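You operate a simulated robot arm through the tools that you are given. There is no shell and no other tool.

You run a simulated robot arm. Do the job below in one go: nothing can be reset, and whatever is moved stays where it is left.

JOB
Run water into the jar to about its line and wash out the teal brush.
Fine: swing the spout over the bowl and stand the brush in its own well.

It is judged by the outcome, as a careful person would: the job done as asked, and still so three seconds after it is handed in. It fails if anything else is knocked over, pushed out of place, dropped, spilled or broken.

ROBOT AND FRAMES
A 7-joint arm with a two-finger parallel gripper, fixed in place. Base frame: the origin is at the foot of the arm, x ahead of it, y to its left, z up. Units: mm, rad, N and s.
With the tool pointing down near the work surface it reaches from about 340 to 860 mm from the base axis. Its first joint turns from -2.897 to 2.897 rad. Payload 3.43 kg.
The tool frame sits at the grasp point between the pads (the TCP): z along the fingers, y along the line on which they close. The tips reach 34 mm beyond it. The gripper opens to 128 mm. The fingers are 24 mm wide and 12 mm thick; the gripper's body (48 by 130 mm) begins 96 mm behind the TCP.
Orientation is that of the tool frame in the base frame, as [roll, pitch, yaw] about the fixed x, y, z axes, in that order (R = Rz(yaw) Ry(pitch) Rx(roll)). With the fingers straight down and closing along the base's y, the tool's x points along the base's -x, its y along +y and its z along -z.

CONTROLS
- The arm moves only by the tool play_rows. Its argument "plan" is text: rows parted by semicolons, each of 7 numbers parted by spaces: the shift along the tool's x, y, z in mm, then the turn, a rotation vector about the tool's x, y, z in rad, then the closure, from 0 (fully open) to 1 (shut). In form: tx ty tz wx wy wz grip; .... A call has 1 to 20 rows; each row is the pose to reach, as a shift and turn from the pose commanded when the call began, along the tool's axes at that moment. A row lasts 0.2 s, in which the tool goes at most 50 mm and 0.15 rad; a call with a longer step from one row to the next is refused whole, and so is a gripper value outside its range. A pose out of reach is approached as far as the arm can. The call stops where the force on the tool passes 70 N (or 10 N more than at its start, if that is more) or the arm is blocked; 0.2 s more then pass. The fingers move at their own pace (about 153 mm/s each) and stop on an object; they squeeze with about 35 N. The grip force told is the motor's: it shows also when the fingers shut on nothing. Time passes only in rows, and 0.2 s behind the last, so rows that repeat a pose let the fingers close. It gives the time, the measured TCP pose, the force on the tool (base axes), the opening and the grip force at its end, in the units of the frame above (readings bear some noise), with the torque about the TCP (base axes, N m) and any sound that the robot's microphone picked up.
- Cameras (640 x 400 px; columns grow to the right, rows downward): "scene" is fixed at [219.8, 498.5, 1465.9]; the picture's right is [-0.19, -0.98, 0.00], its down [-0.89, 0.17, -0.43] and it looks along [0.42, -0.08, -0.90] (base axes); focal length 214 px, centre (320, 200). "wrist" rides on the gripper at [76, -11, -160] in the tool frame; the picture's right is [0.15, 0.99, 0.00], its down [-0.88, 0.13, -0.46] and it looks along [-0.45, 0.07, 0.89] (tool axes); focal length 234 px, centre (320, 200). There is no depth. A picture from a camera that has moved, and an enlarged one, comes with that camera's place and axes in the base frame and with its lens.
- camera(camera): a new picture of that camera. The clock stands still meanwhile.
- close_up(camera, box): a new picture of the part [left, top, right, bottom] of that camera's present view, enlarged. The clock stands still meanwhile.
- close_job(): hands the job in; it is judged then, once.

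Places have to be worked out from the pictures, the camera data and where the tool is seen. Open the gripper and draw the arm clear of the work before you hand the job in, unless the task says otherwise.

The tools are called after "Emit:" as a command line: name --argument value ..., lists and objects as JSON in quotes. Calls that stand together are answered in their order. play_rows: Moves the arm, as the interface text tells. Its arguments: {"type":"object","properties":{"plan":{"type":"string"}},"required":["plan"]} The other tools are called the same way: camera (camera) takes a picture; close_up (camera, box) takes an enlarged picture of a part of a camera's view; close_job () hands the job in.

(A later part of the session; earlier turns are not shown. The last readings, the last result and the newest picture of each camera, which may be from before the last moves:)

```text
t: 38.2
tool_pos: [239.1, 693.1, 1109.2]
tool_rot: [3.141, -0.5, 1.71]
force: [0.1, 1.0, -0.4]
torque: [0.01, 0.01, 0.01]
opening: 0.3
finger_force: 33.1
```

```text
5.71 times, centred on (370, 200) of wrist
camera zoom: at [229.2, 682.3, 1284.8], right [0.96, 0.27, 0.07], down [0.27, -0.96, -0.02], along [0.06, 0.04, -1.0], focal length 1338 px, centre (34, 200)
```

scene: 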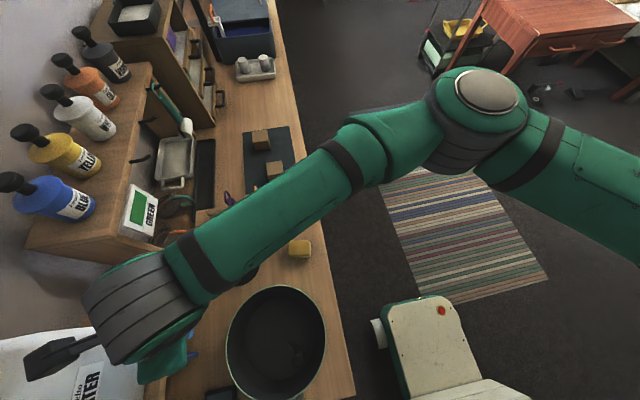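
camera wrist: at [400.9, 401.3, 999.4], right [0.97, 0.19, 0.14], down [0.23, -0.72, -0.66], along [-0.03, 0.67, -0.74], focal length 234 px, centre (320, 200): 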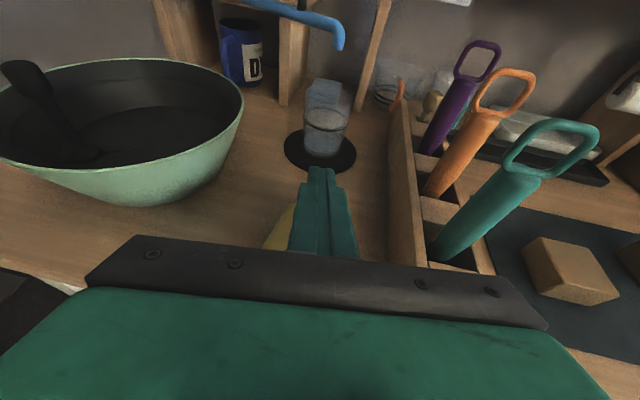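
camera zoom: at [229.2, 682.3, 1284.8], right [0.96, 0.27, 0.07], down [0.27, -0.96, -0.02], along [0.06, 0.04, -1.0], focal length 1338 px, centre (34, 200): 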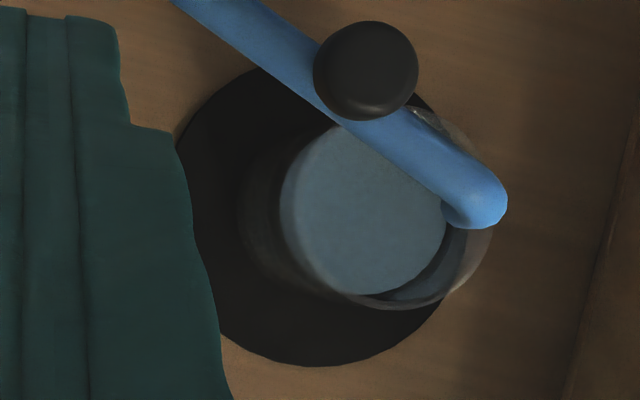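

The surface edge now matches a level of z≈820, about at the ring; I'll confirm it from the side later. Next is the spout: the knob is at about (320, 748), z 950–973. I open the fingers part way and hover over it.

Emit:
play_rows --plan "-1 29 25 0 0 0 0.53; -2 58 50 0 0 0 0.53; -3.6 87.8 76.7 0 0 0 0.53; -3.6 87.8 76.7 0 0 0 0.53"

Emit:
camera --camera "wrist"

Emit:
close_up --camera "wrist" --box '[240, 110, 400, 260]'

```text
t: 39.2
tool_pos: [321.4, 739.1, 1041.3]
tool_rot: [3.14, -0.499, 1.71]
force: [0.1, 0.5, 0.0]
torque: [0.0, -0.01, 0.01]
opening: 60.1
finger_force: 0.1
```

```text
taken
camera wrist: at [311.4, 727.2, 1216.7], right [0.96, 0.27, 0.07], down [0.27, -0.96, -0.02], along [0.06, 0.04, -1.0], focal length 234 px, centre (320, 200)
```

wrist: 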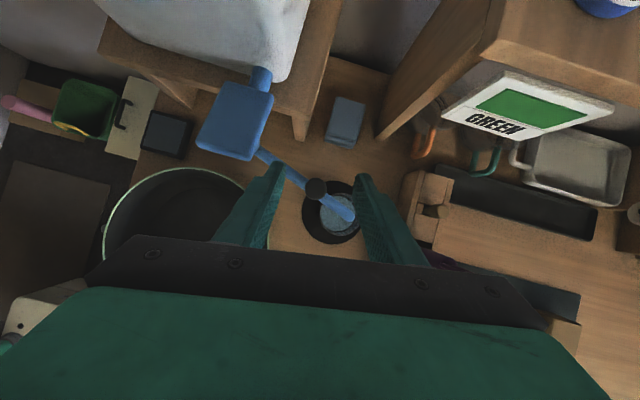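

```text
2.67 times, centred on (320, 185) of wrist
camera zoom: at [311.4, 727.2, 1216.7], right [0.96, 0.27, 0.07], down [0.27, -0.96, -0.02], along [0.06, 0.04, -1.0], focal length 624 px, centre (320, 240)
```

zoom: 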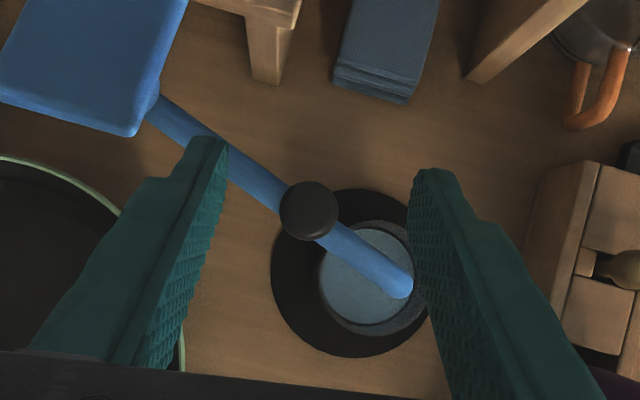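

The fingers straddle the knob, which I measure at (320, 747). I descend 61 mm so that the tips stop just above the spout tube.

Emit:
play_rows --plan "-10 0 18 0 0 0 0.53; -20 0 36 0 0 0 0.53; -25 0 45 0 0 0 0.53; -29.2 0 53.5 0 0 0 0.53"

Emit:
close_up --camera "wrist" --box '[240, 110, 400, 260]'

```text
t: 40.2
tool_pos: [322.1, 738.6, 978.3]
tool_rot: [3.141, -0.499, 1.711]
force: [-0.6, -1.0, 0.7]
torque: [-0.02, -0.02, -0.01]
opening: 60.2
finger_force: 0.2
```

```text
2.67 times, centred on (320, 185) of wrist
camera zoom: at [311.4, 727.4, 1154.5], right [0.96, 0.27, 0.07], down [0.27, -0.96, -0.02], along [0.06, 0.04, -1.0], focal length 624 px, centre (320, 240)
```

zoom: 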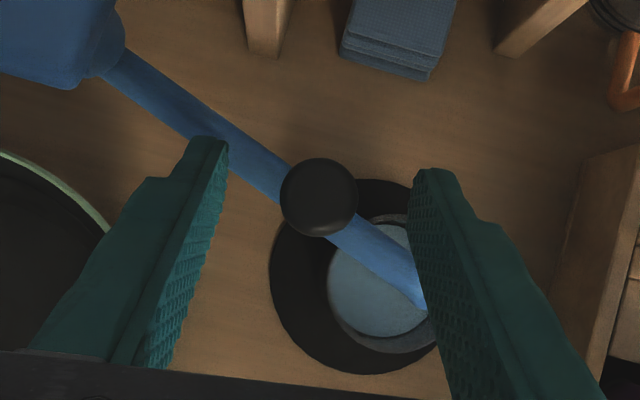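

The knob sits centred between the tips. I close on it.

Emit:
play_rows --plan "0 0 0 0 0 0 0.7; 0 0 0 0 0 0 0.85; 0 0 0 0 0 0 1; 0 0 0 0 0 0 1"

Emit:
close_up --camera "wrist" --box '[240, 110, 400, 260]'

```text
t: 41.2
tool_pos: [322.1, 739.0, 977.8]
tool_rot: [-3.141, -0.499, 1.709]
force: [-2.9, -1.1, -1.6]
torque: [0.02, 0.06, 0.05]
opening: 23.2
finger_force: 45.1
```

```text
2.67 times, centred on (320, 185) of wrist
camera zoom: at [311.0, 727.5, 1154.6], right [0.96, 0.27, 0.07], down [0.27, -0.96, -0.02], along [0.06, 0.04, -1.0], focal length 624 px, centre (320, 240)
```

zoom: 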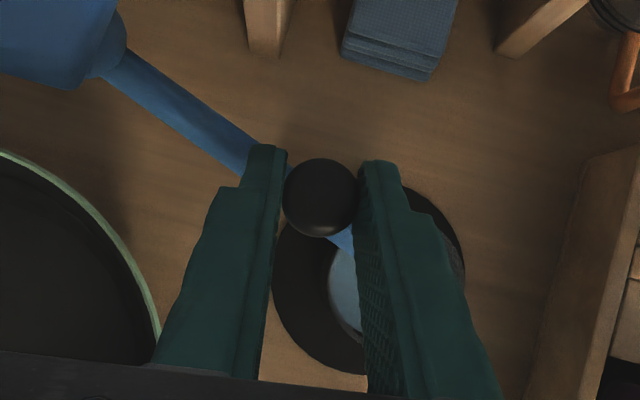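

The grip holds at 23 mm. The spout line and plate suggest the pivot is near (230, 782), so I start pulling the knob along that arc toward −y, a few steps first to check the force.

Emit:
play_rows --plan "-5.6 -3.8 -3 0 0 0 1; -10.9 -8.1 -5.9 0 0 0 1; -15.9 -12.8 -8.7 0 0 0 1; -20.6 -18 -11.2 0 0 0 1"

Emit:
close_up --camera "wrist" --box '[200, 60, 420, 260]'

```text
t: 42.2
tool_pos: [309.4, 713.4, 978.4]
tool_rot: [3.141, -0.5, 1.708]
force: [12.4, -2.7, -0.6]
torque: [-0.15, -0.23, -0.61]
opening: 23.1
finger_force: 44.7
```

```text
2.00 times, centred on (310, 160) of wrist
camera zoom: at [299.1, 702.2, 1154.6], right [0.96, 0.26, 0.07], down [0.26, -0.96, -0.02], along [0.06, 0.04, -1.0], focal length 468 px, centre (340, 280)
```

zoom: 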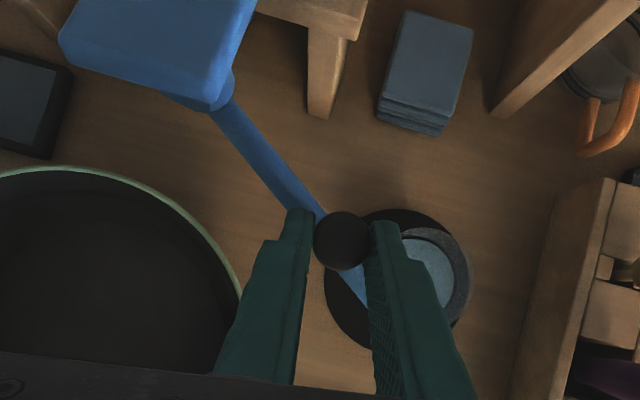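

The spout swings. A radial force of about 11 N shows my arc was slightly tight, and the measured motion fits a pivot near (229, 778). I continue with that corrected arc.

Emit:
play_rows --plan "-4.7 -3.6 -2.6 0 0 0 1; -9.4 -10.1 -5.1 0 0 0 1; -13.6 -17 -7.4 0 0 0 1; -17.3 -24.3 -9.4 0 0 0 1; -20.4 -31.9 -11.1 0 0 0 1; -22.9 -39.9 -12.5 0 0 0 1; -24.7 -48.1 -13.5 0 0 0 1"

Emit:
close_up --camera "wrist" --box '[200, 60, 420, 260]'

```text
t: 43.8
tool_pos: [263.0, 679.4, 978.0]
tool_rot: [-3.142, -0.501, 1.709]
force: [5.6, -1.5, 5.0]
torque: [0.11, -0.09, -0.57]
opening: 23.2
finger_force: 44.8
```

```text
2.00 times, centred on (310, 160) of wrist
camera zoom: at [253.4, 667.5, 1154.3], right [0.96, 0.26, 0.07], down [0.27, -0.96, -0.02], along [0.06, 0.04, -1.0], focal length 468 px, centre (340, 280)
```

zoom: 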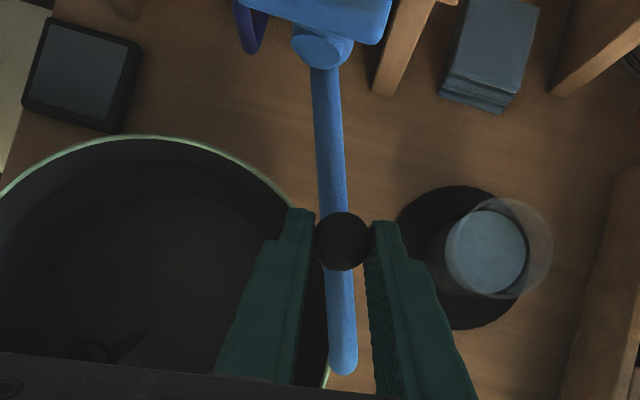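

Good: forces are small and the nozzle is at the bowl's edge. I carry on round to about −110°, which puts the nozzle well inside the bowl.

Emit:
play_rows --plan "-1.2 -8.3 -0.7 0 0 0 1; -1.8 -16.6 -1 0 0 0 1; -1.7 -25.1 -0.9 0 0 0 1; -1 -33.5 -0.6 0 0 0 1; 0.35 -41.7 0.2 0 0 0 1; 2.3 -49.9 1.3 0 0 0 1; 4.9 -57.8 2.7 0 0 0 1; 8 -65.4 4.4 0 0 0 1; 9.5 -68.3 5.2 0 0 0 1"

Emit:
camera --camera "wrist"

Emit:
close_up --camera "wrist" --box '[200, 60, 420, 260]'

```text
t: 45.8
tool_pos: [202.2, 678.4, 976.1]
tool_rot: [3.135, -0.494, 1.701]
force: [42.6, -24.7, 7.0]
torque: [-1.1, -1.05, -0.63]
opening: 23.1
finger_force: 44.6
```

```text
taken
camera wrist: at [192.1, 667.4, 1153.5], right [0.96, 0.25, 0.08], down [0.26, -0.97, -0.02], along [0.07, 0.04, -1.0], focal length 234 px, centre (320, 200)
```

wrist: 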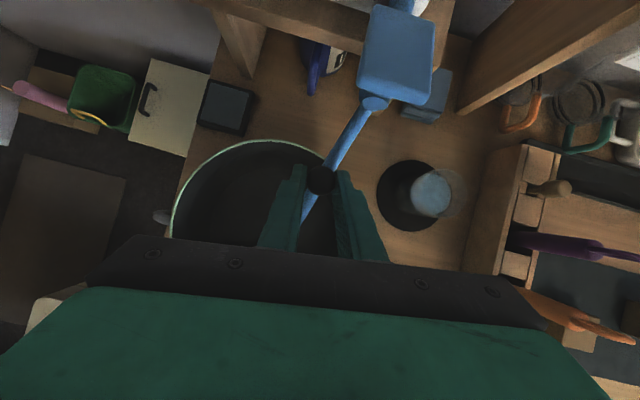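

```text
2.00 times, centred on (310, 160) of wrist
camera zoom: at [192.1, 667.4, 1153.5], right [0.96, 0.25, 0.08], down [0.26, -0.97, -0.02], along [0.07, 0.04, -1.0], focal length 468 px, centre (340, 280)
```

zoom: 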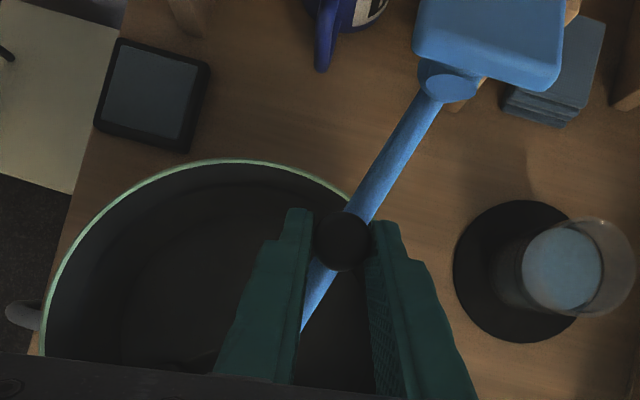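

A stop is felt at about −107°, with 48 N along the arc; the nozzle is then near (185, 634), well over the bowl. I ease back to unload it and then open the fingers.

Emit:
play_rows --plan "-1.5 4.5 -1 0 0 0 1; -3.3 8.7 -1.8 0 0 0 1; -3.3 8.7 -1.8 0 0 0 1"

```text
t: 46.6
tool_pos: [202.8, 678.0, 976.4]
tool_rot: [-3.14, -0.499, 1.707]
force: [27.8, 6.9, -6.7]
torque: [-0.76, -0.77, -0.26]
opening: 23.3
finger_force: 44.8
```

There is still 28 N toward +x, so I ease back a little more.

Emit:
play_rows --plan "-0.5 2.5 -0.3 0 0 0 1; -1 5 -0.6 0 0 0 1; -1 5 -0.6 0 0 0 1"

```text
t: 47.4
tool_pos: [205.0, 676.8, 977.5]
tool_rot: [-3.138, -0.499, 1.712]
force: [0.0, 15.6, -18.1]
torque: [0.7, -0.05, 0.28]
opening: 23.1
finger_force: 45.0
```

The arc force is gone and only a moderate residue is left. I open the fingers to let go of the knob.

Emit:
play_rows --plan "0 0 0 0 0 0 0.8; 0 0 0 0 0 0 0.6; 0 0 0 0 0 0 0.53; 0 0 0 0 0 0 0.53"

Emit:
close_up --camera "wrist" --box '[200, 60, 420, 260]'

```text
t: 48.4
tool_pos: [207.1, 676.7, 978.0]
tool_rot: [3.142, -0.499, 1.711]
force: [-0.4, 0.7, -0.9]
torque: [0.0, -0.03, 0.03]
opening: 60.5
finger_force: 0.0
```

```text
2.00 times, centred on (310, 160) of wrist
camera zoom: at [197.8, 665.5, 1154.4], right [0.96, 0.27, 0.07], down [0.27, -0.96, -0.02], along [0.06, 0.04, -1.0], focal length 468 px, centre (340, 280)
```

zoom: 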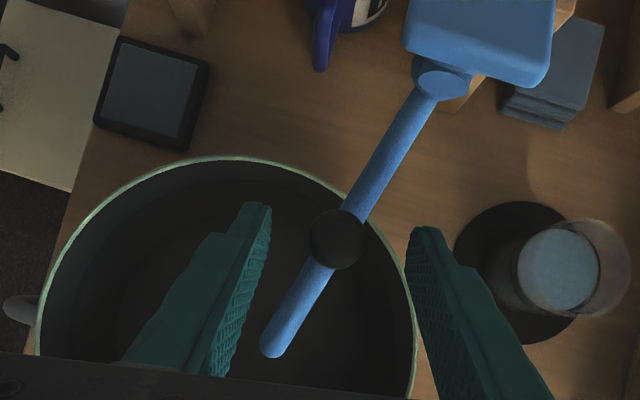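

The spout now hangs over the bowl, its nozzle well inside the rim. I rise straight off the knob, back away, and take the side view of the jar to confirm the level.

Emit:
play_rows --plan "19.6 0 -36 0 0 0 0.53; 39.3 0 -72 0 0 0 0.53; 7.5 18.4 -89.3 0 0.08 0 0.53; -24.2 36.8 -106.6 0 0.16 0 0.53; -56 55.1 -124 0 0.24 0 0.53; -87.7 73.5 -141.3 0 0.32 0 0.53; -112.1 91.5 -111.3 0 0.4 0 0.53; -136.4 109.5 -81.3 0 0.48 0 0.53; -160.8 127.4 -51.3 0 0.56 0 0.53; -185.1 145.4 -21.3 0 0.64 0 0.53; -209.5 163.4 8.7 0 0.7 0 0.53"

Emit:
camera --camera "wrist"

Emit:
close_up --camera "wrist" --box '[270, 60, 390, 170]'

Emit:
camera --camera "scene"

```text
t: 50.8
tool_pos: [396.5, 521.6, 868.1]
tool_rot: [3.14, -1.203, 1.709]
force: [-0.6, 0.2, 0.1]
torque: [0.01, 0.05, 0.01]
opening: 60.3
finger_force: 0.0
```

```text
taken
camera wrist: at [400.8, 400.0, 997.0], right [0.97, 0.19, 0.14], down [0.23, -0.72, -0.66], along [-0.03, 0.67, -0.74], focal length 234 px, centre (320, 200)
```

wrist: 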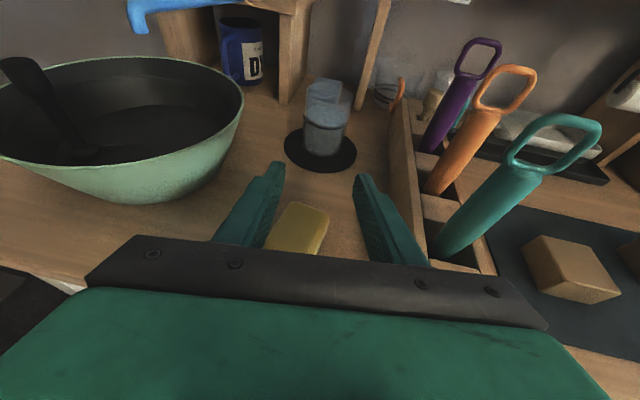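

```text
3.64 times, centred on (330, 115) of wrist
camera zoom: at [400.8, 400.0, 997.0], right [0.97, 0.19, 0.14], down [0.23, -0.72, -0.66], along [-0.03, 0.67, -0.74], focal length 852 px, centre (284, 509)
```

zoom: 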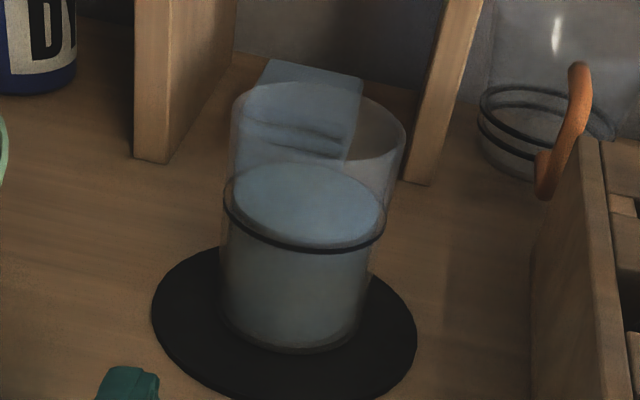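

```text
taken
```

scene: 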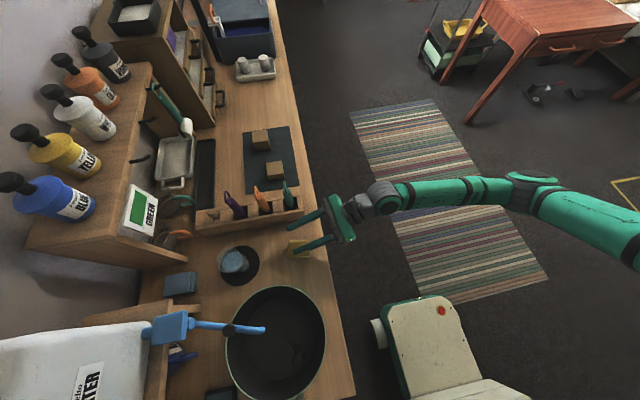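

The water stands right at the ring. Now the teal brush: I enlarge it from here and from the scene camera, which has a clear view at the moment.

Emit:
close_up --camera "wrist" --box '[400, 90, 620, 280]'

Emit:
close_up --camera "scene" --box '[230, 160, 320, 230]'

Emit:
close_up --camera "scene" --box '[130, 270, 340, 400]'

```text
2.11 times, centred on (510, 185) of wrist
camera zoom: at [400.8, 400.0, 997.0], right [0.97, 0.19, 0.14], down [0.23, -0.72, -0.66], along [-0.03, 0.67, -0.74], focal length 493 px, centre (-80, 232)
```

zoom: 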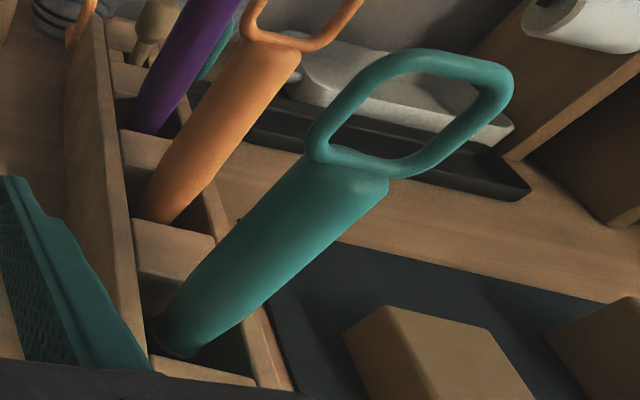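

```text
5.71 times, centred on (275, 195) of scene
camera zoom: at [219.8, 498.5, 1465.9], right [-0.19, -0.98, 0.0], down [-0.89, 0.17, -0.43], along [0.42, -0.08, -0.9], focal length 1226 px, centre (577, 229)
```

zoom: 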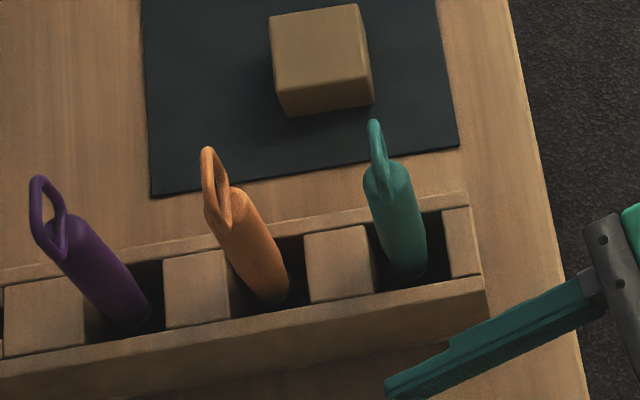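

```text
3.05 times, centred on (235, 335) of scene
camera zoom: at [219.8, 498.5, 1465.9], right [-0.19, -0.98, 0.0], down [-0.89, 0.17, -0.43], along [0.42, -0.08, -0.9], focal length 654 px, centre (579, -211)
```

zoom: 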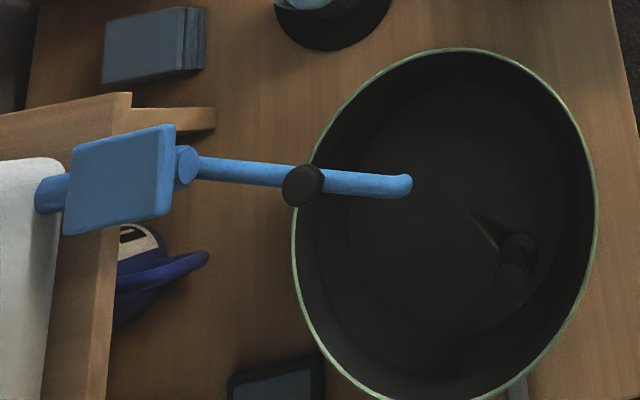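

Everything fits: the brush handle at z 890 computes to about (521, 538), nearly upright, with its loop in the x–z plane and the orange one 80 mm further in y. I'll back off upward and bring the tool to vertical, then turn it so the fingers close along y.

Emit:
play_rows --plan "18.2 2.3 -18.4 0 -0.1333 0 0.53; 36.3 4.6 -36.7 0 -0.2667 0 0.53; 54.5 6.9 -55.1 0 -0.4 0 0.53; 72.7 9.2 -73.4 0 -0.5333 0 0.53; 90.8 11.4 -91.8 0 -0.6667 0 0.53; 109 13.7 -110.1 0 -0.8 0 0.53; 127.2 16 -128.5 0 -0.9333 0 0.53; 145.3 18.3 -146.8 0 -1.0667 0 0.53; 163.5 20.6 -165.2 0 -1.2 0 0.53"

Emit:
play_rows --plan "9.5 10.5 0 0 0 -0.1433 0.53; 19 20.9 0 0 0 -0.2865 0.53; 28.5 31.4 0 0 0 -0.4298 0.53; 38 41.9 0 0 0 -0.573 0.53; 47.5 52.4 0 0 0 -0.7163 0.53; 57 62.8 0 0 0 -0.8596 0.53; 66.5 73.3 0 0 0 -1.0028 0.53; 76 83.8 0 0 0 -1.1461 0.53; 85.5 94.2 0 0 0 -1.2893 0.53; 95 104.7 0 0 0 -1.4326 0.53"

Emit:
camera --camera "wrist"

Emit:
camera --camera "scene"

```text
t: 52.8
tool_pos: [429.0, 429.9, 1082.1]
tool_rot: [-3.141, 0.003, 1.711]
force: [0.9, 0.9, 1.4]
torque: [0.02, 0.07, 0.0]
opening: 60.1
finger_force: 0.0
```

```text
t: 55.0
tool_pos: [518.3, 539.5, 1081.7]
tool_rot: [3.14, 0.001, -3.137]
force: [-0.4, -0.3, -0.2]
torque: [-0.03, 0.0, 0.03]
opening: 60.2
finger_force: 0.0
```

```text
taken
camera wrist: at [443.2, 528.7, 1241.6], right [-0.15, 0.99, 0.0], down [0.88, 0.13, 0.46], along [0.45, 0.07, -0.89], focal length 234 px, centre (320, 200)
```

wrist: 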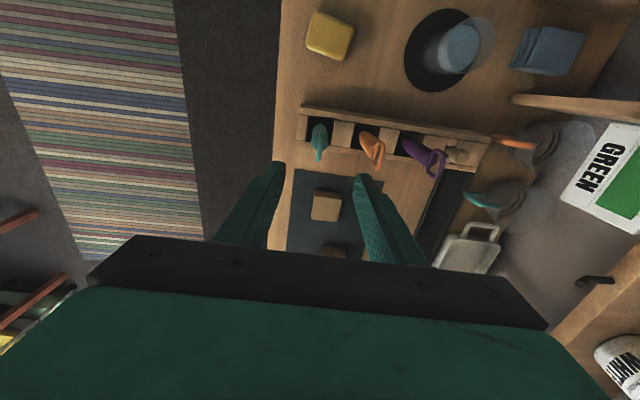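

```text
taken
```

scene: 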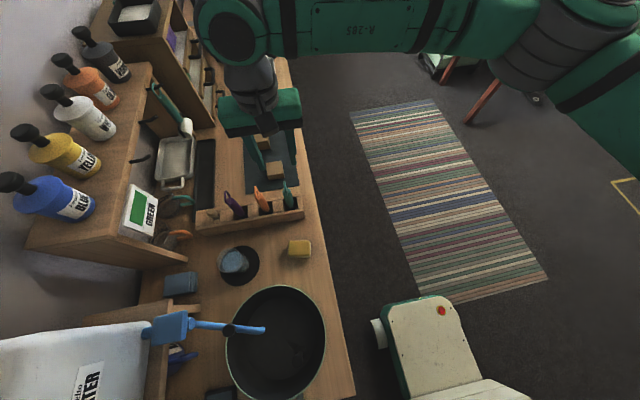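

Both views show the fingers on either side of the teal brush's line. I enlarge the wrist view to refine the brush position before descending.

Emit:
close_up --camera "wrist" --box '[270, 90, 410, 200]'

```text
3.64 times, centred on (340, 145) of wrist
camera zoom: at [443.2, 528.7, 1241.6], right [-0.15, 0.99, 0.0], down [0.88, 0.13, 0.46], along [0.45, 0.07, -0.89], focal length 852 px, centre (247, 400)
```

zoom: 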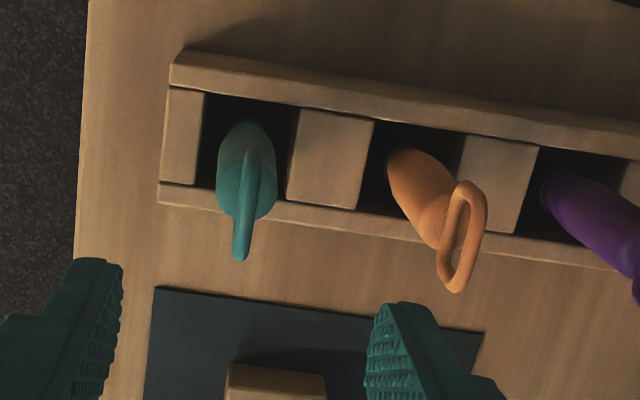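

The brush handle computes to x≈520, y≈540, and its loop is edge-on, lying between the fingers. I descend to just above the loop and check.

Emit:
play_rows --plan "-0.5 0.3 32 0 0 0 0.53; -1 0.5 64 0 0 0 0.53; -1 0.5 92 0 0 0 0.53"

Emit:
close_up --camera "wrist" --box '[240, 80, 420, 230]'

```text
t: 55.8
tool_pos: [520.2, 540.2, 990.7]
tool_rot: [3.141, 0.001, -3.139]
force: [-0.9, 0.3, 0.0]
torque: [0.02, -0.01, 0.02]
opening: 60.4
finger_force: 0.0
```

```text
2.67 times, centred on (330, 155) of wrist
camera zoom: at [444.2, 529.2, 1149.2], right [-0.15, 0.99, 0.0], down [0.88, 0.13, 0.46], along [0.45, 0.07, -0.89], focal length 624 px, centre (293, 320)
```

zoom: 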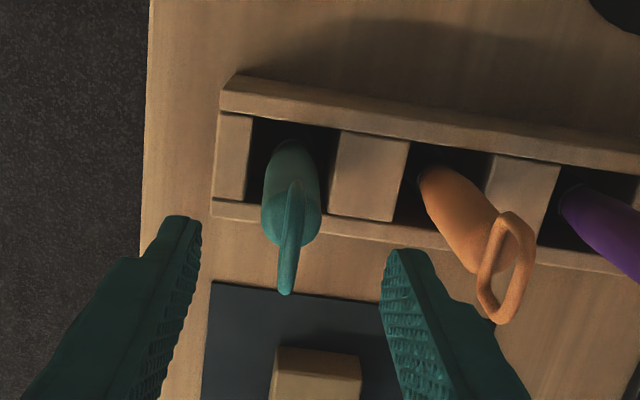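

It is well centred, with about 30 mm clear of the orange loop. I go down to grip height at z≈890.

Emit:
play_rows --plan "0 0 25 0 0 0 0.53; 0 0 50 0 0 0 0.53; 0 0 70 0 0 0 0.53; 0 0 85 0 0 0 0.53; 0 0 100 0 0 0 0.53"

Emit:
close_up --camera "wrist" --box '[240, 80, 420, 230]'

Emit:
close_up --camera "scene" --box '[220, 130, 330, 230]'

```text
t: 57.0
tool_pos: [519.7, 540.1, 888.9]
tool_rot: [3.141, 0.0, -3.14]
force: [-0.9, -0.1, -0.5]
torque: [-0.01, 0.02, -0.04]
opening: 60.4
finger_force: 0.0
```

```text
2.67 times, centred on (330, 155) of wrist
camera zoom: at [444.4, 529.3, 1049.1], right [-0.15, 0.99, 0.0], down [0.88, 0.13, 0.46], along [0.45, 0.07, -0.89], focal length 624 px, centre (293, 320)
```

zoom: 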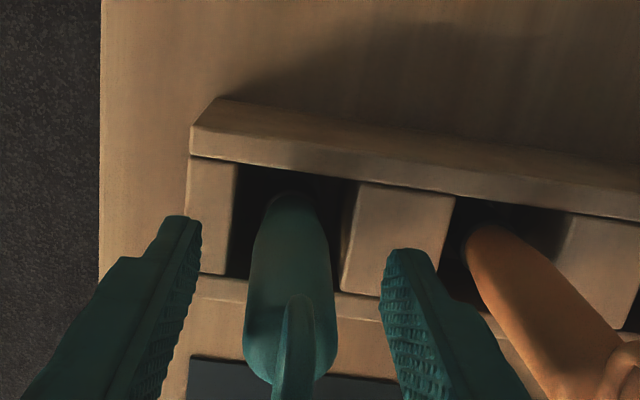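

```text
4.00 times, centred on (275, 180) of scene
camera zoom: at [219.8, 498.5, 1465.9], right [-0.19, -0.98, 0.0], down [-0.89, 0.17, -0.43], along [0.42, -0.08, -0.9], focal length 858 px, centre (500, 280)
```

zoom: 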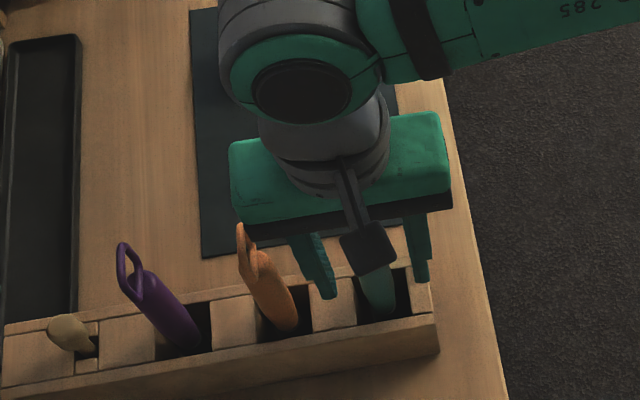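

The handle stands between the pads right at the grasp point. I close on it.

Emit:
play_rows --plan "0 0 0 0 0 0 0.65; 0 0 0 0 0 0 0.75; 0 0 0 0 0 0 0.85; 0 0 0 0 0 0 1; 0 0 0 0 0 0 1"

Emit:
close_up --camera "wrist" --box '[240, 80, 420, 230]'

```text
t: 58.2
tool_pos: [519.7, 541.7, 889.8]
tool_rot: [-3.14, 0.001, -3.14]
force: [0.5, 0.2, -0.6]
torque: [-0.03, 0.0, 0.0]
opening: 22.3
finger_force: 35.2
```

```text
2.67 times, centred on (330, 155) of wrist
camera zoom: at [444.3, 529.3, 1049.3], right [-0.15, 0.99, 0.0], down [0.88, 0.13, 0.46], along [0.45, 0.07, -0.89], focal length 624 px, centre (293, 320)
```

zoom: 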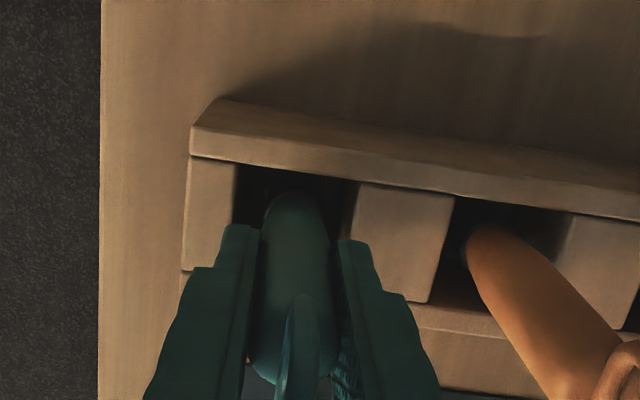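

Gripped at 22 mm. I lift straight up, gently, until the brush is clear of the well.

Emit:
play_rows --plan "0 0 -8 0 0 0 1; 0 0 -18 0 0 0 1; 0 0 -30 0 0 0 1; 0 0 -45 0 0 0 1; 0 0 -60 0 0 0 1; 0 0 -75 0 0 0 1; 0 0 -90 0 0 0 1; 0 0 -105 0 0 0 1; 0 0 -120 0 0 0 1; 0 0 -130 0 0 0 1"

Emit:
close_up --camera "wrist" --box '[220, 40, 440, 240]'

Emit:
close_up --camera "scene" --box '[200, 90, 350, 240]'

```text
t: 60.4
tool_pos: [519.7, 540.3, 1020.2]
tool_rot: [3.141, -0.001, -3.14]
force: [0.7, 0.5, -0.6]
torque: [0.01, -0.03, 0.0]
opening: 22.3
finger_force: 34.7
```

```text
2.00 times, centred on (330, 140) of wrist
camera zoom: at [443.9, 529.2, 1179.9], right [-0.15, 0.99, 0.0], down [0.88, 0.13, 0.46], along [0.45, 0.07, -0.89], focal length 468 px, centre (300, 320)
```

zoom: 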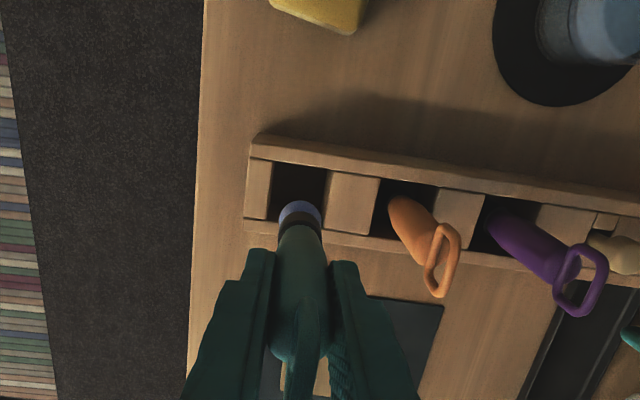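

```text
2.67 times, centred on (275, 165) of scene
camera zoom: at [219.8, 498.5, 1465.9], right [-0.19, -0.98, 0.0], down [-0.89, 0.17, -0.43], along [0.42, -0.08, -0.9], focal length 572 px, centre (440, 293)
```

zoom: 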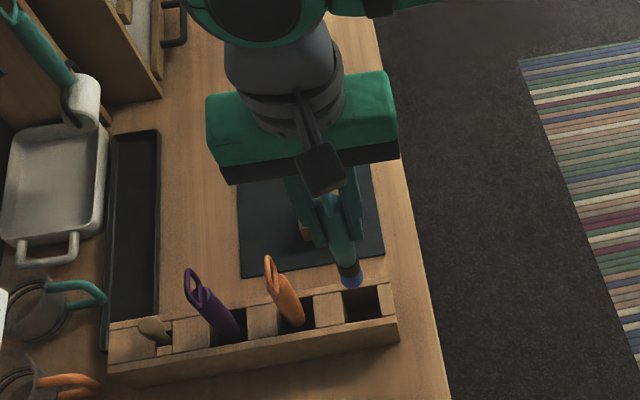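

The brush is out and its bristle end shows lilac-blue paint. I enlarge it to see its length and tilt.

Emit:
close_up --camera "wrist" --box '[280, 120, 360, 200]'

Emit:
close_up --camera "scene" --box '[265, 130, 315, 220]'

```text
5.00 times, centred on (320, 160) of wrist
camera zoom: at [443.9, 529.2, 1179.9], right [-0.15, 0.99, 0.0], down [0.88, 0.13, 0.46], along [0.45, 0.07, -0.89], focal length 1171 px, centre (320, 400)
```

zoom: 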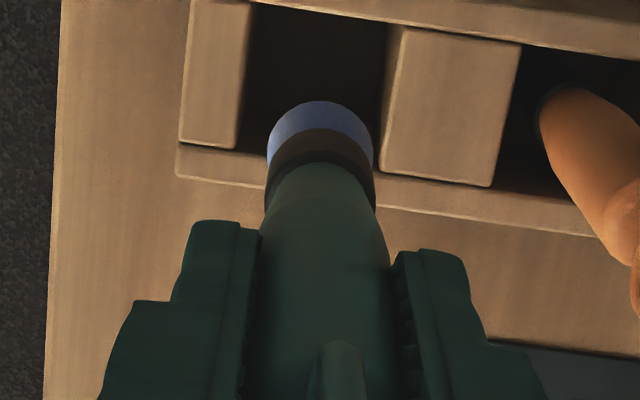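

```text
4.44 times, centred on (290, 175) of scene
camera zoom: at [219.8, 498.5, 1465.9], right [-0.19, -0.98, 0.0], down [-0.89, 0.17, -0.43], along [0.42, -0.08, -0.9], focal length 953 px, centre (453, 311)
```

zoom: 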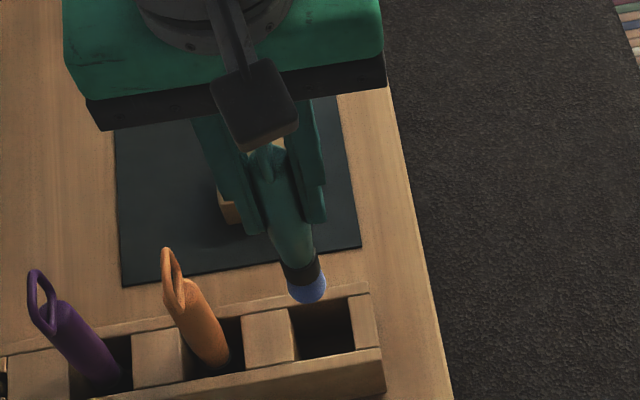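

The bristle end is about 125 mm below the grasp point and the brush hangs upright. I carry it at this height round the −x side of the rack and over to the jar, then look before dipping.

Emit:
play_rows --plan "30 0 0 0 0 0 1; 60 0 0 0 0 0 1; 90 5 0 0 0 0 1; 105 35 0 0 0 0 1; 115 70 0 0 0 0 1; 125 105 0 0 0 0 1; 135 135 0 0 0 0 1; 143 160 0 0 0 0 1; 149 180 0 0 0 0 1; 149 188.7 0 0 0 0 1; 149 188.7 0 0 0 0 1"

Emit:
camera --camera "wrist"

Emit:
close_up --camera "wrist" --box '[240, 80, 400, 230]'

Emit:
camera --camera "scene"

```text
t: 62.8
tool_pos: [371.1, 728.7, 1019.6]
tool_rot: [-3.142, 0.001, -3.139]
force: [0.0, 0.5, -0.8]
torque: [-0.05, -0.01, 0.0]
opening: 22.4
finger_force: 35.2
```

```text
taken
camera wrist: at [295.3, 717.4, 1179.8], right [-0.15, 0.99, 0.0], down [0.88, 0.13, 0.46], along [0.45, 0.07, -0.89], focal length 234 px, centre (320, 200)
```

wrist: 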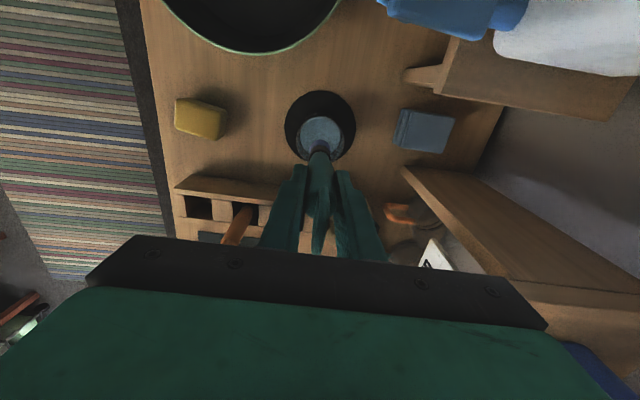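

```text
2.67 times, centred on (320, 155) of wrist
camera zoom: at [295.3, 717.4, 1179.8], right [-0.15, 0.99, 0.0], down [0.88, 0.13, 0.46], along [0.45, 0.07, -0.89], focal length 624 px, centre (320, 320)
```

zoom: 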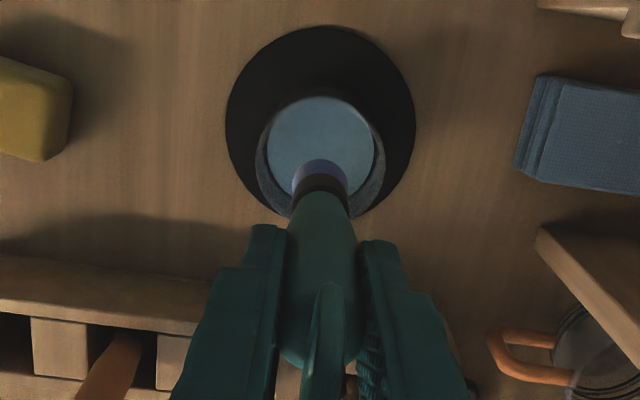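

```text
taken
```

scene: 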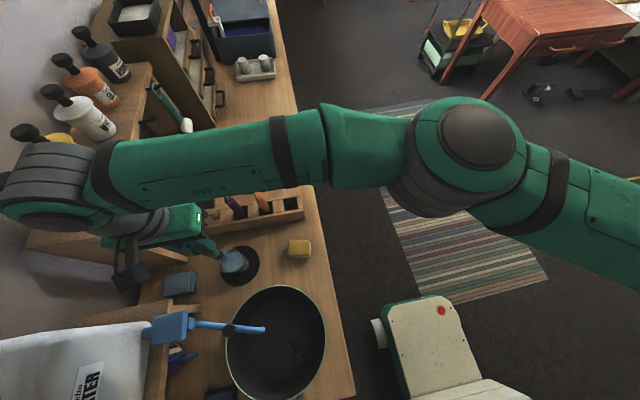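

The brush and the jar line up: the water surface centre computes to (369, 729.5). I lower until the bristles are just inside the rim and check.

Emit:
play_rows --plan "1 0.3 12 0 0 0 1; 1.5 0.5 24 0 0 0 1; 1.5 0.5 36 0 0 0 1; 1.5 0.5 48 0 0 0 1; 1.5 0.5 58 0 0 0 1"

Emit:
close_up --camera "wrist" --box '[260, 100, 380, 220]'

Emit:
close_up --camera "scene" --box '[190, 220, 280, 300]'

```text
t: 64.0
tool_pos: [369.9, 728.1, 960.5]
tool_rot: [3.141, -0.001, -3.14]
force: [-0.4, -0.2, -0.3]
torque: [-0.03, 0.0, 0.02]
opening: 22.2
finger_force: 34.8
```

```text
3.33 times, centred on (320, 160) of wrist
camera zoom: at [293.8, 717.6, 1121.1], right [-0.15, 0.99, 0.0], down [0.88, 0.13, 0.46], along [0.45, 0.07, -0.89], focal length 781 px, centre (320, 333)
```

zoom: 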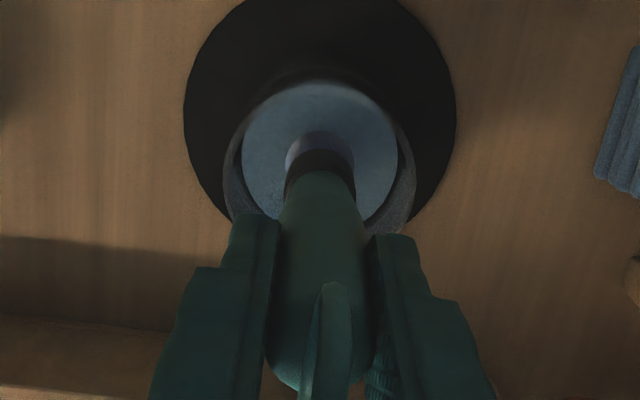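

```text
5.00 times, centred on (235, 260) of scene
camera zoom: at [219.8, 498.5, 1465.9], right [-0.19, -0.98, 0.0], down [-0.89, 0.17, -0.43], along [0.42, -0.08, -0.9], focal length 1072 px, centre (745, -100)
```

zoom: 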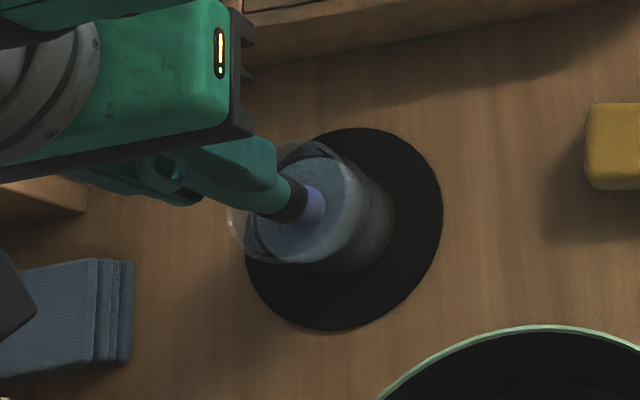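

The bristles are inside the rim and above the water, centred. I lower slowly into the water to about 12 mm above the jar's floor.

Emit:
play_rows --plan "0 0 8 0 0 0 1; 0 0 16 0 0 0 1; 0 0 24 0 0 0 1; 0 0 32 0 0 0 1; 0 0 40 0 0 0 1; 0 0 46 0 0 0 1; 0 0 51 0 0 0 1"

Emit:
close_up --camera "wrist" --box '[260, 100, 380, 220]'

Emit:
close_up --camera "scene" --box '[190, 220, 280, 300]'

```text
t: 65.6
tool_pos: [368.9, 728.6, 910.4]
tool_rot: [-3.141, 0.001, -3.14]
force: [0.3, -0.1, -0.4]
torque: [0.02, 0.0, 0.01]
opening: 22.3
finger_force: 35.4
```

```text
3.33 times, centred on (320, 160) of wrist
camera zoom: at [293.1, 717.8, 1070.6], right [-0.15, 0.99, 0.0], down [0.88, 0.13, 0.46], along [0.45, 0.07, -0.89], focal length 781 px, centre (320, 333)
```

zoom: 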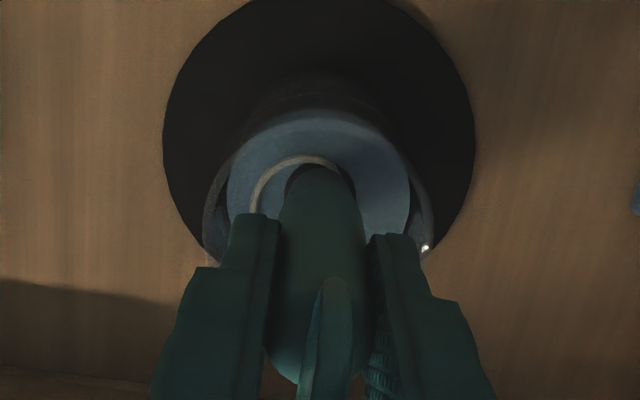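

```text
5.00 times, centred on (235, 260) of scene
camera zoom: at [219.8, 498.5, 1465.9], right [-0.19, -0.98, 0.0], down [-0.89, 0.17, -0.43], along [0.42, -0.08, -0.9], focal length 1072 px, centre (745, -100)
```

zoom: 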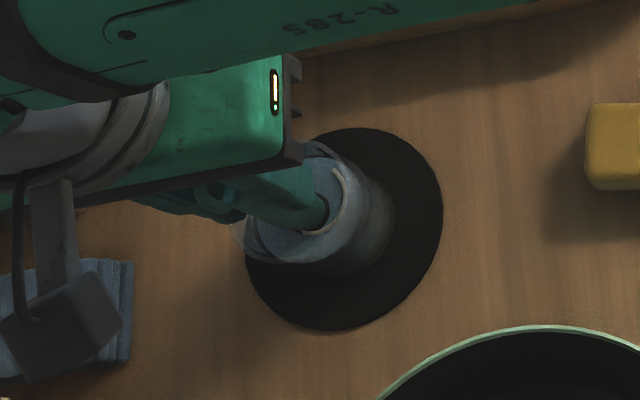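

The bristles are well under water with no contact force. I swirl the brush in 9 mm circles, twice.

Emit:
play_rows --plan "4 0 0 0 0 0 1; 9 0 0 0 0 0 1; 6.4 6.4 0 0 0 0 1; 0 9 0 0 0 0 1; -6.4 6.4 0 0 0 0 1; -9 0 0 0 0 0 1; -6.4 -6.4 0 0 0 0 1; 0 -9 0 0 0 0 1; 6.4 -6.4 0 0 0 0 1; 9 0 0 0 0 0 1; 6.4 6.4 0 0 0 0 1; 0 9 0 0 0 0 1; -6.4 6.4 0 0 0 0 1; -9 0 0 0 0 0 1; -6.4 -6.4 0 0 0 0 1; 0 -9 0 0 0 0 1; 6.4 -6.4 0 0 0 0 1; 9 0 0 0 0 0 1; 4 0 0 0 0 0 1; 0 0 0 0 0 0 1"

Emit:
close_up --camera "wrist" --box '[260, 100, 380, 220]'

```text
t: 69.8
tool_pos: [367.3, 729.2, 911.4]
tool_rot: [3.141, 0.0, -3.14]
force: [0.1, 0.2, -0.9]
torque: [-0.04, 0.02, 0.02]
opening: 22.1
finger_force: 34.9
```

```text
3.33 times, centred on (320, 160) of wrist
camera zoom: at [292.8, 717.7, 1070.7], right [-0.15, 0.99, 0.0], down [0.88, 0.13, 0.46], along [0.45, 0.07, -0.89], focal length 781 px, centre (320, 333)
```

zoom: 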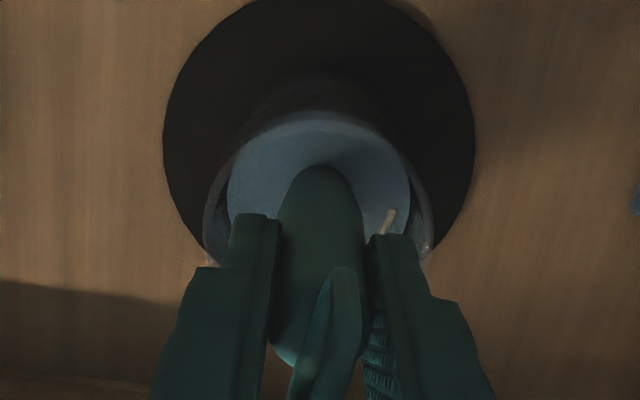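

The handle appears to have turned a little in the grip. I raise it until the bristles are clear of the water, still inside the jar, and look.

Emit:
play_rows --plan "0 0 -10 0 0 0 1; 0 0 -20 0 0 0 1; 0 0 -30 0 0 0 1; 0 0 -40 0 0 0 1; 0 0 -50 0 0 0 1"

Emit:
close_up --camera "wrist" --box '[260, 100, 380, 220]'

Emit:
close_up --camera "scene" --box '[190, 220, 280, 300]'

```text
t: 71.0
tool_pos: [369.2, 728.8, 960.5]
tool_rot: [-3.141, 0.0, -3.139]
force: [-0.4, 0.0, -0.7]
torque: [0.02, -0.01, 0.0]
opening: 22.5
finger_force: 34.7
```

```text
3.33 times, centred on (320, 160) of wrist
camera zoom: at [293.3, 717.4, 1121.1], right [-0.15, 0.99, 0.0], down [0.88, 0.13, 0.46], along [0.45, 0.07, -0.89], focal length 781 px, centre (320, 333)
```

zoom: 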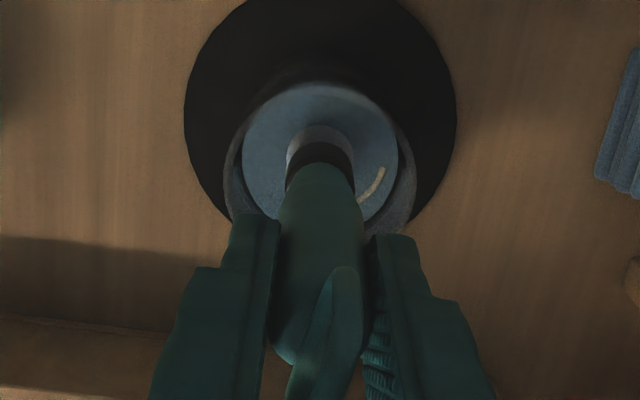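

```text
5.00 times, centred on (235, 260) of scene
camera zoom: at [219.8, 498.5, 1465.9], right [-0.19, -0.98, 0.0], down [-0.89, 0.17, -0.43], along [0.42, -0.08, -0.9], focal length 1072 px, centre (745, -100)
```

zoom: 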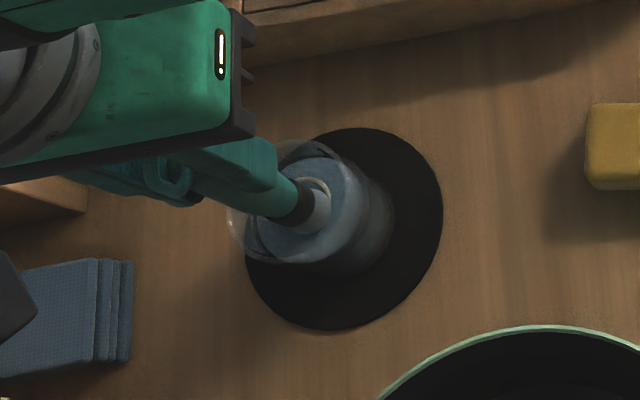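

The bristles have gone from lilac-blue to grey-white, so the paint is coming out. I look more closely at them and the water.

Emit:
close_up --camera "wrist" --box '[295, 120, 350, 170]'

Emit:
close_up --camera "scene" --box '[220, 240, 260, 280]'

```text
8.00 times, centred on (322, 145) of wrist
camera zoom: at [293.3, 717.4, 1121.1], right [-0.15, 0.99, 0.0], down [0.88, 0.13, 0.46], along [0.45, 0.07, -0.89], focal length 1873 px, centre (300, 640)
```

zoom: 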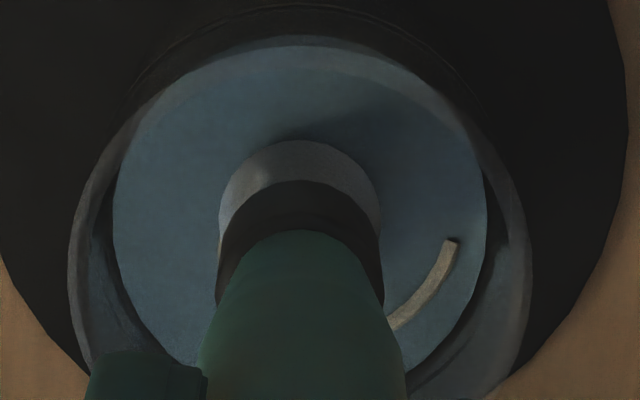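

```text
10.00 times, centred on (240, 260) of scene
camera zoom: at [219.8, 498.5, 1465.9], right [-0.19, -0.98, 0.0], down [-0.89, 0.17, -0.43], along [0.42, -0.08, -0.9], focal length 2145 px, centre (1120, -400)
```

zoom: 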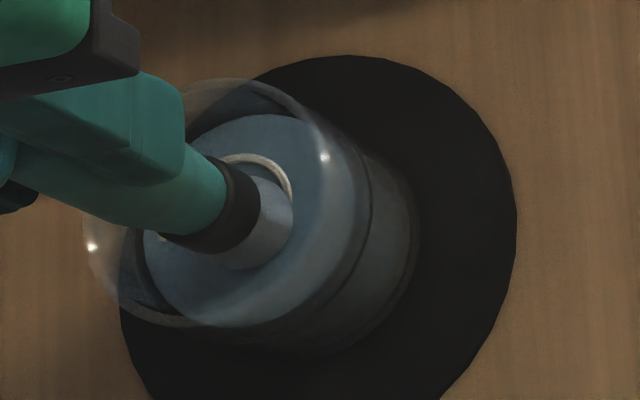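

The bristles look clean and pale now. For thoroughness I dip again, with a few up-and-down strokes and one more swirl.

Emit:
play_rows --plan "0 0 12 0 0 0 1; 0 0 24 0 0 0 1; 0 0 36 0 0 0 1; 0 0 48 0 0 0 1; 0 0 36 0 0 0 1; 0 0 48 0 0 0 1; 0 0 36 0 0 0 1; 0 0 48 0 0 0 1; -5 0 48 0 0 0 1; -8 0 48 0 0 0 1; -5.7 5.7 48 0 0 0 1; 0 8 48 0 0 0 1; 5.7 5.7 48 0 0 0 1; 8 0 48 0 0 0 1; 5.7 -5.7 48 0 0 0 1; 0 -8 48 0 0 0 1; -5.7 -5.7 48 0 0 0 1; -8 0 48 0 0 0 1; -4 0 48 0 0 0 1; 0 0 48 0 0 0 1"

Emit:
play_rows --plan "0 0 -10 0 0 0 1; 0 0 -20 0 0 0 1; 0 0 -30 0 0 0 1; 0 0 -40 0 0 0 1; 0 0 -50 0 0 0 1; 0 0 -50 0 0 0 1; 0 0 -50 0 0 0 1; 0 0 -50 0 0 0 1; 0 0 -50 0 0 0 1; 0 0 -50 0 0 0 1; 0 0 -50 0 0 0 1; 0 0 -50 0 0 0 1; 0 0 -50 0 0 0 1; 0 0 -50 0 0 0 1; 0 0 -50 0 0 0 1"

Emit:
close_up --camera "wrist" --box '[260, 100, 380, 220]'

Emit:
close_up --camera "scene" --box '[200, 230, 280, 290]'

```text
t: 75.2
tool_pos: [368.2, 730.1, 911.6]
tool_rot: [3.14, -0.001, -3.139]
force: [-0.3, 0.5, -0.4]
torque: [-0.01, -0.02, 0.0]
opening: 22.5
finger_force: 35.4
```

```text
t: 78.4
tool_pos: [369.2, 730.0, 962.9]
tool_rot: [3.14, 0.0, -3.139]
force: [1.1, 0.2, 0.3]
torque: [-0.02, -0.02, 0.01]
opening: 22.3
finger_force: 35.6
```

```text
3.33 times, centred on (320, 160) of wrist
camera zoom: at [292.8, 718.2, 1122.4], right [-0.15, 0.99, 0.0], down [0.88, 0.13, 0.46], along [0.45, 0.07, -0.89], focal length 781 px, centre (320, 333)
```

zoom: 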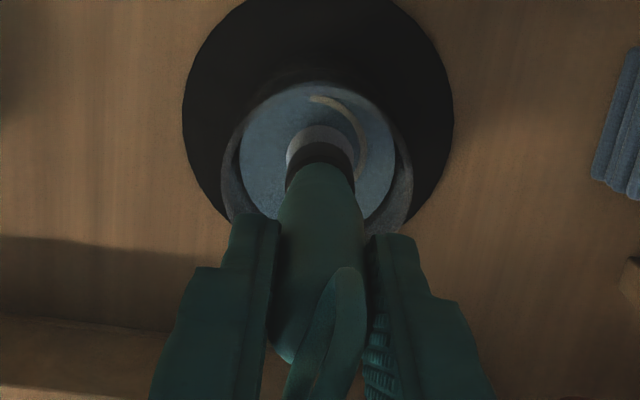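

```text
6.67 times, centred on (240, 260) of scene
camera zoom: at [219.8, 498.5, 1465.9], right [-0.19, -0.98, 0.0], down [-0.89, 0.17, -0.43], along [0.42, -0.08, -0.9], focal length 1430 px, centre (853, -200)
```

zoom: 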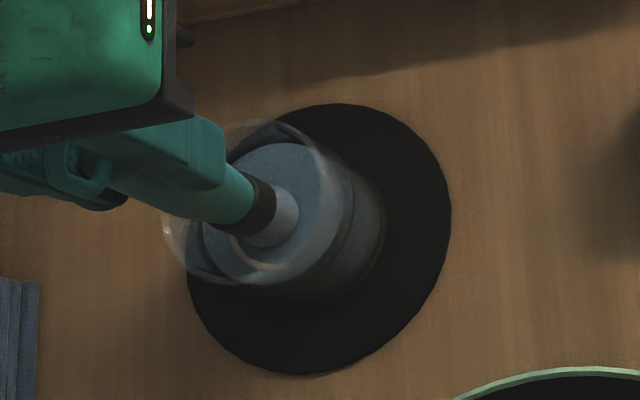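

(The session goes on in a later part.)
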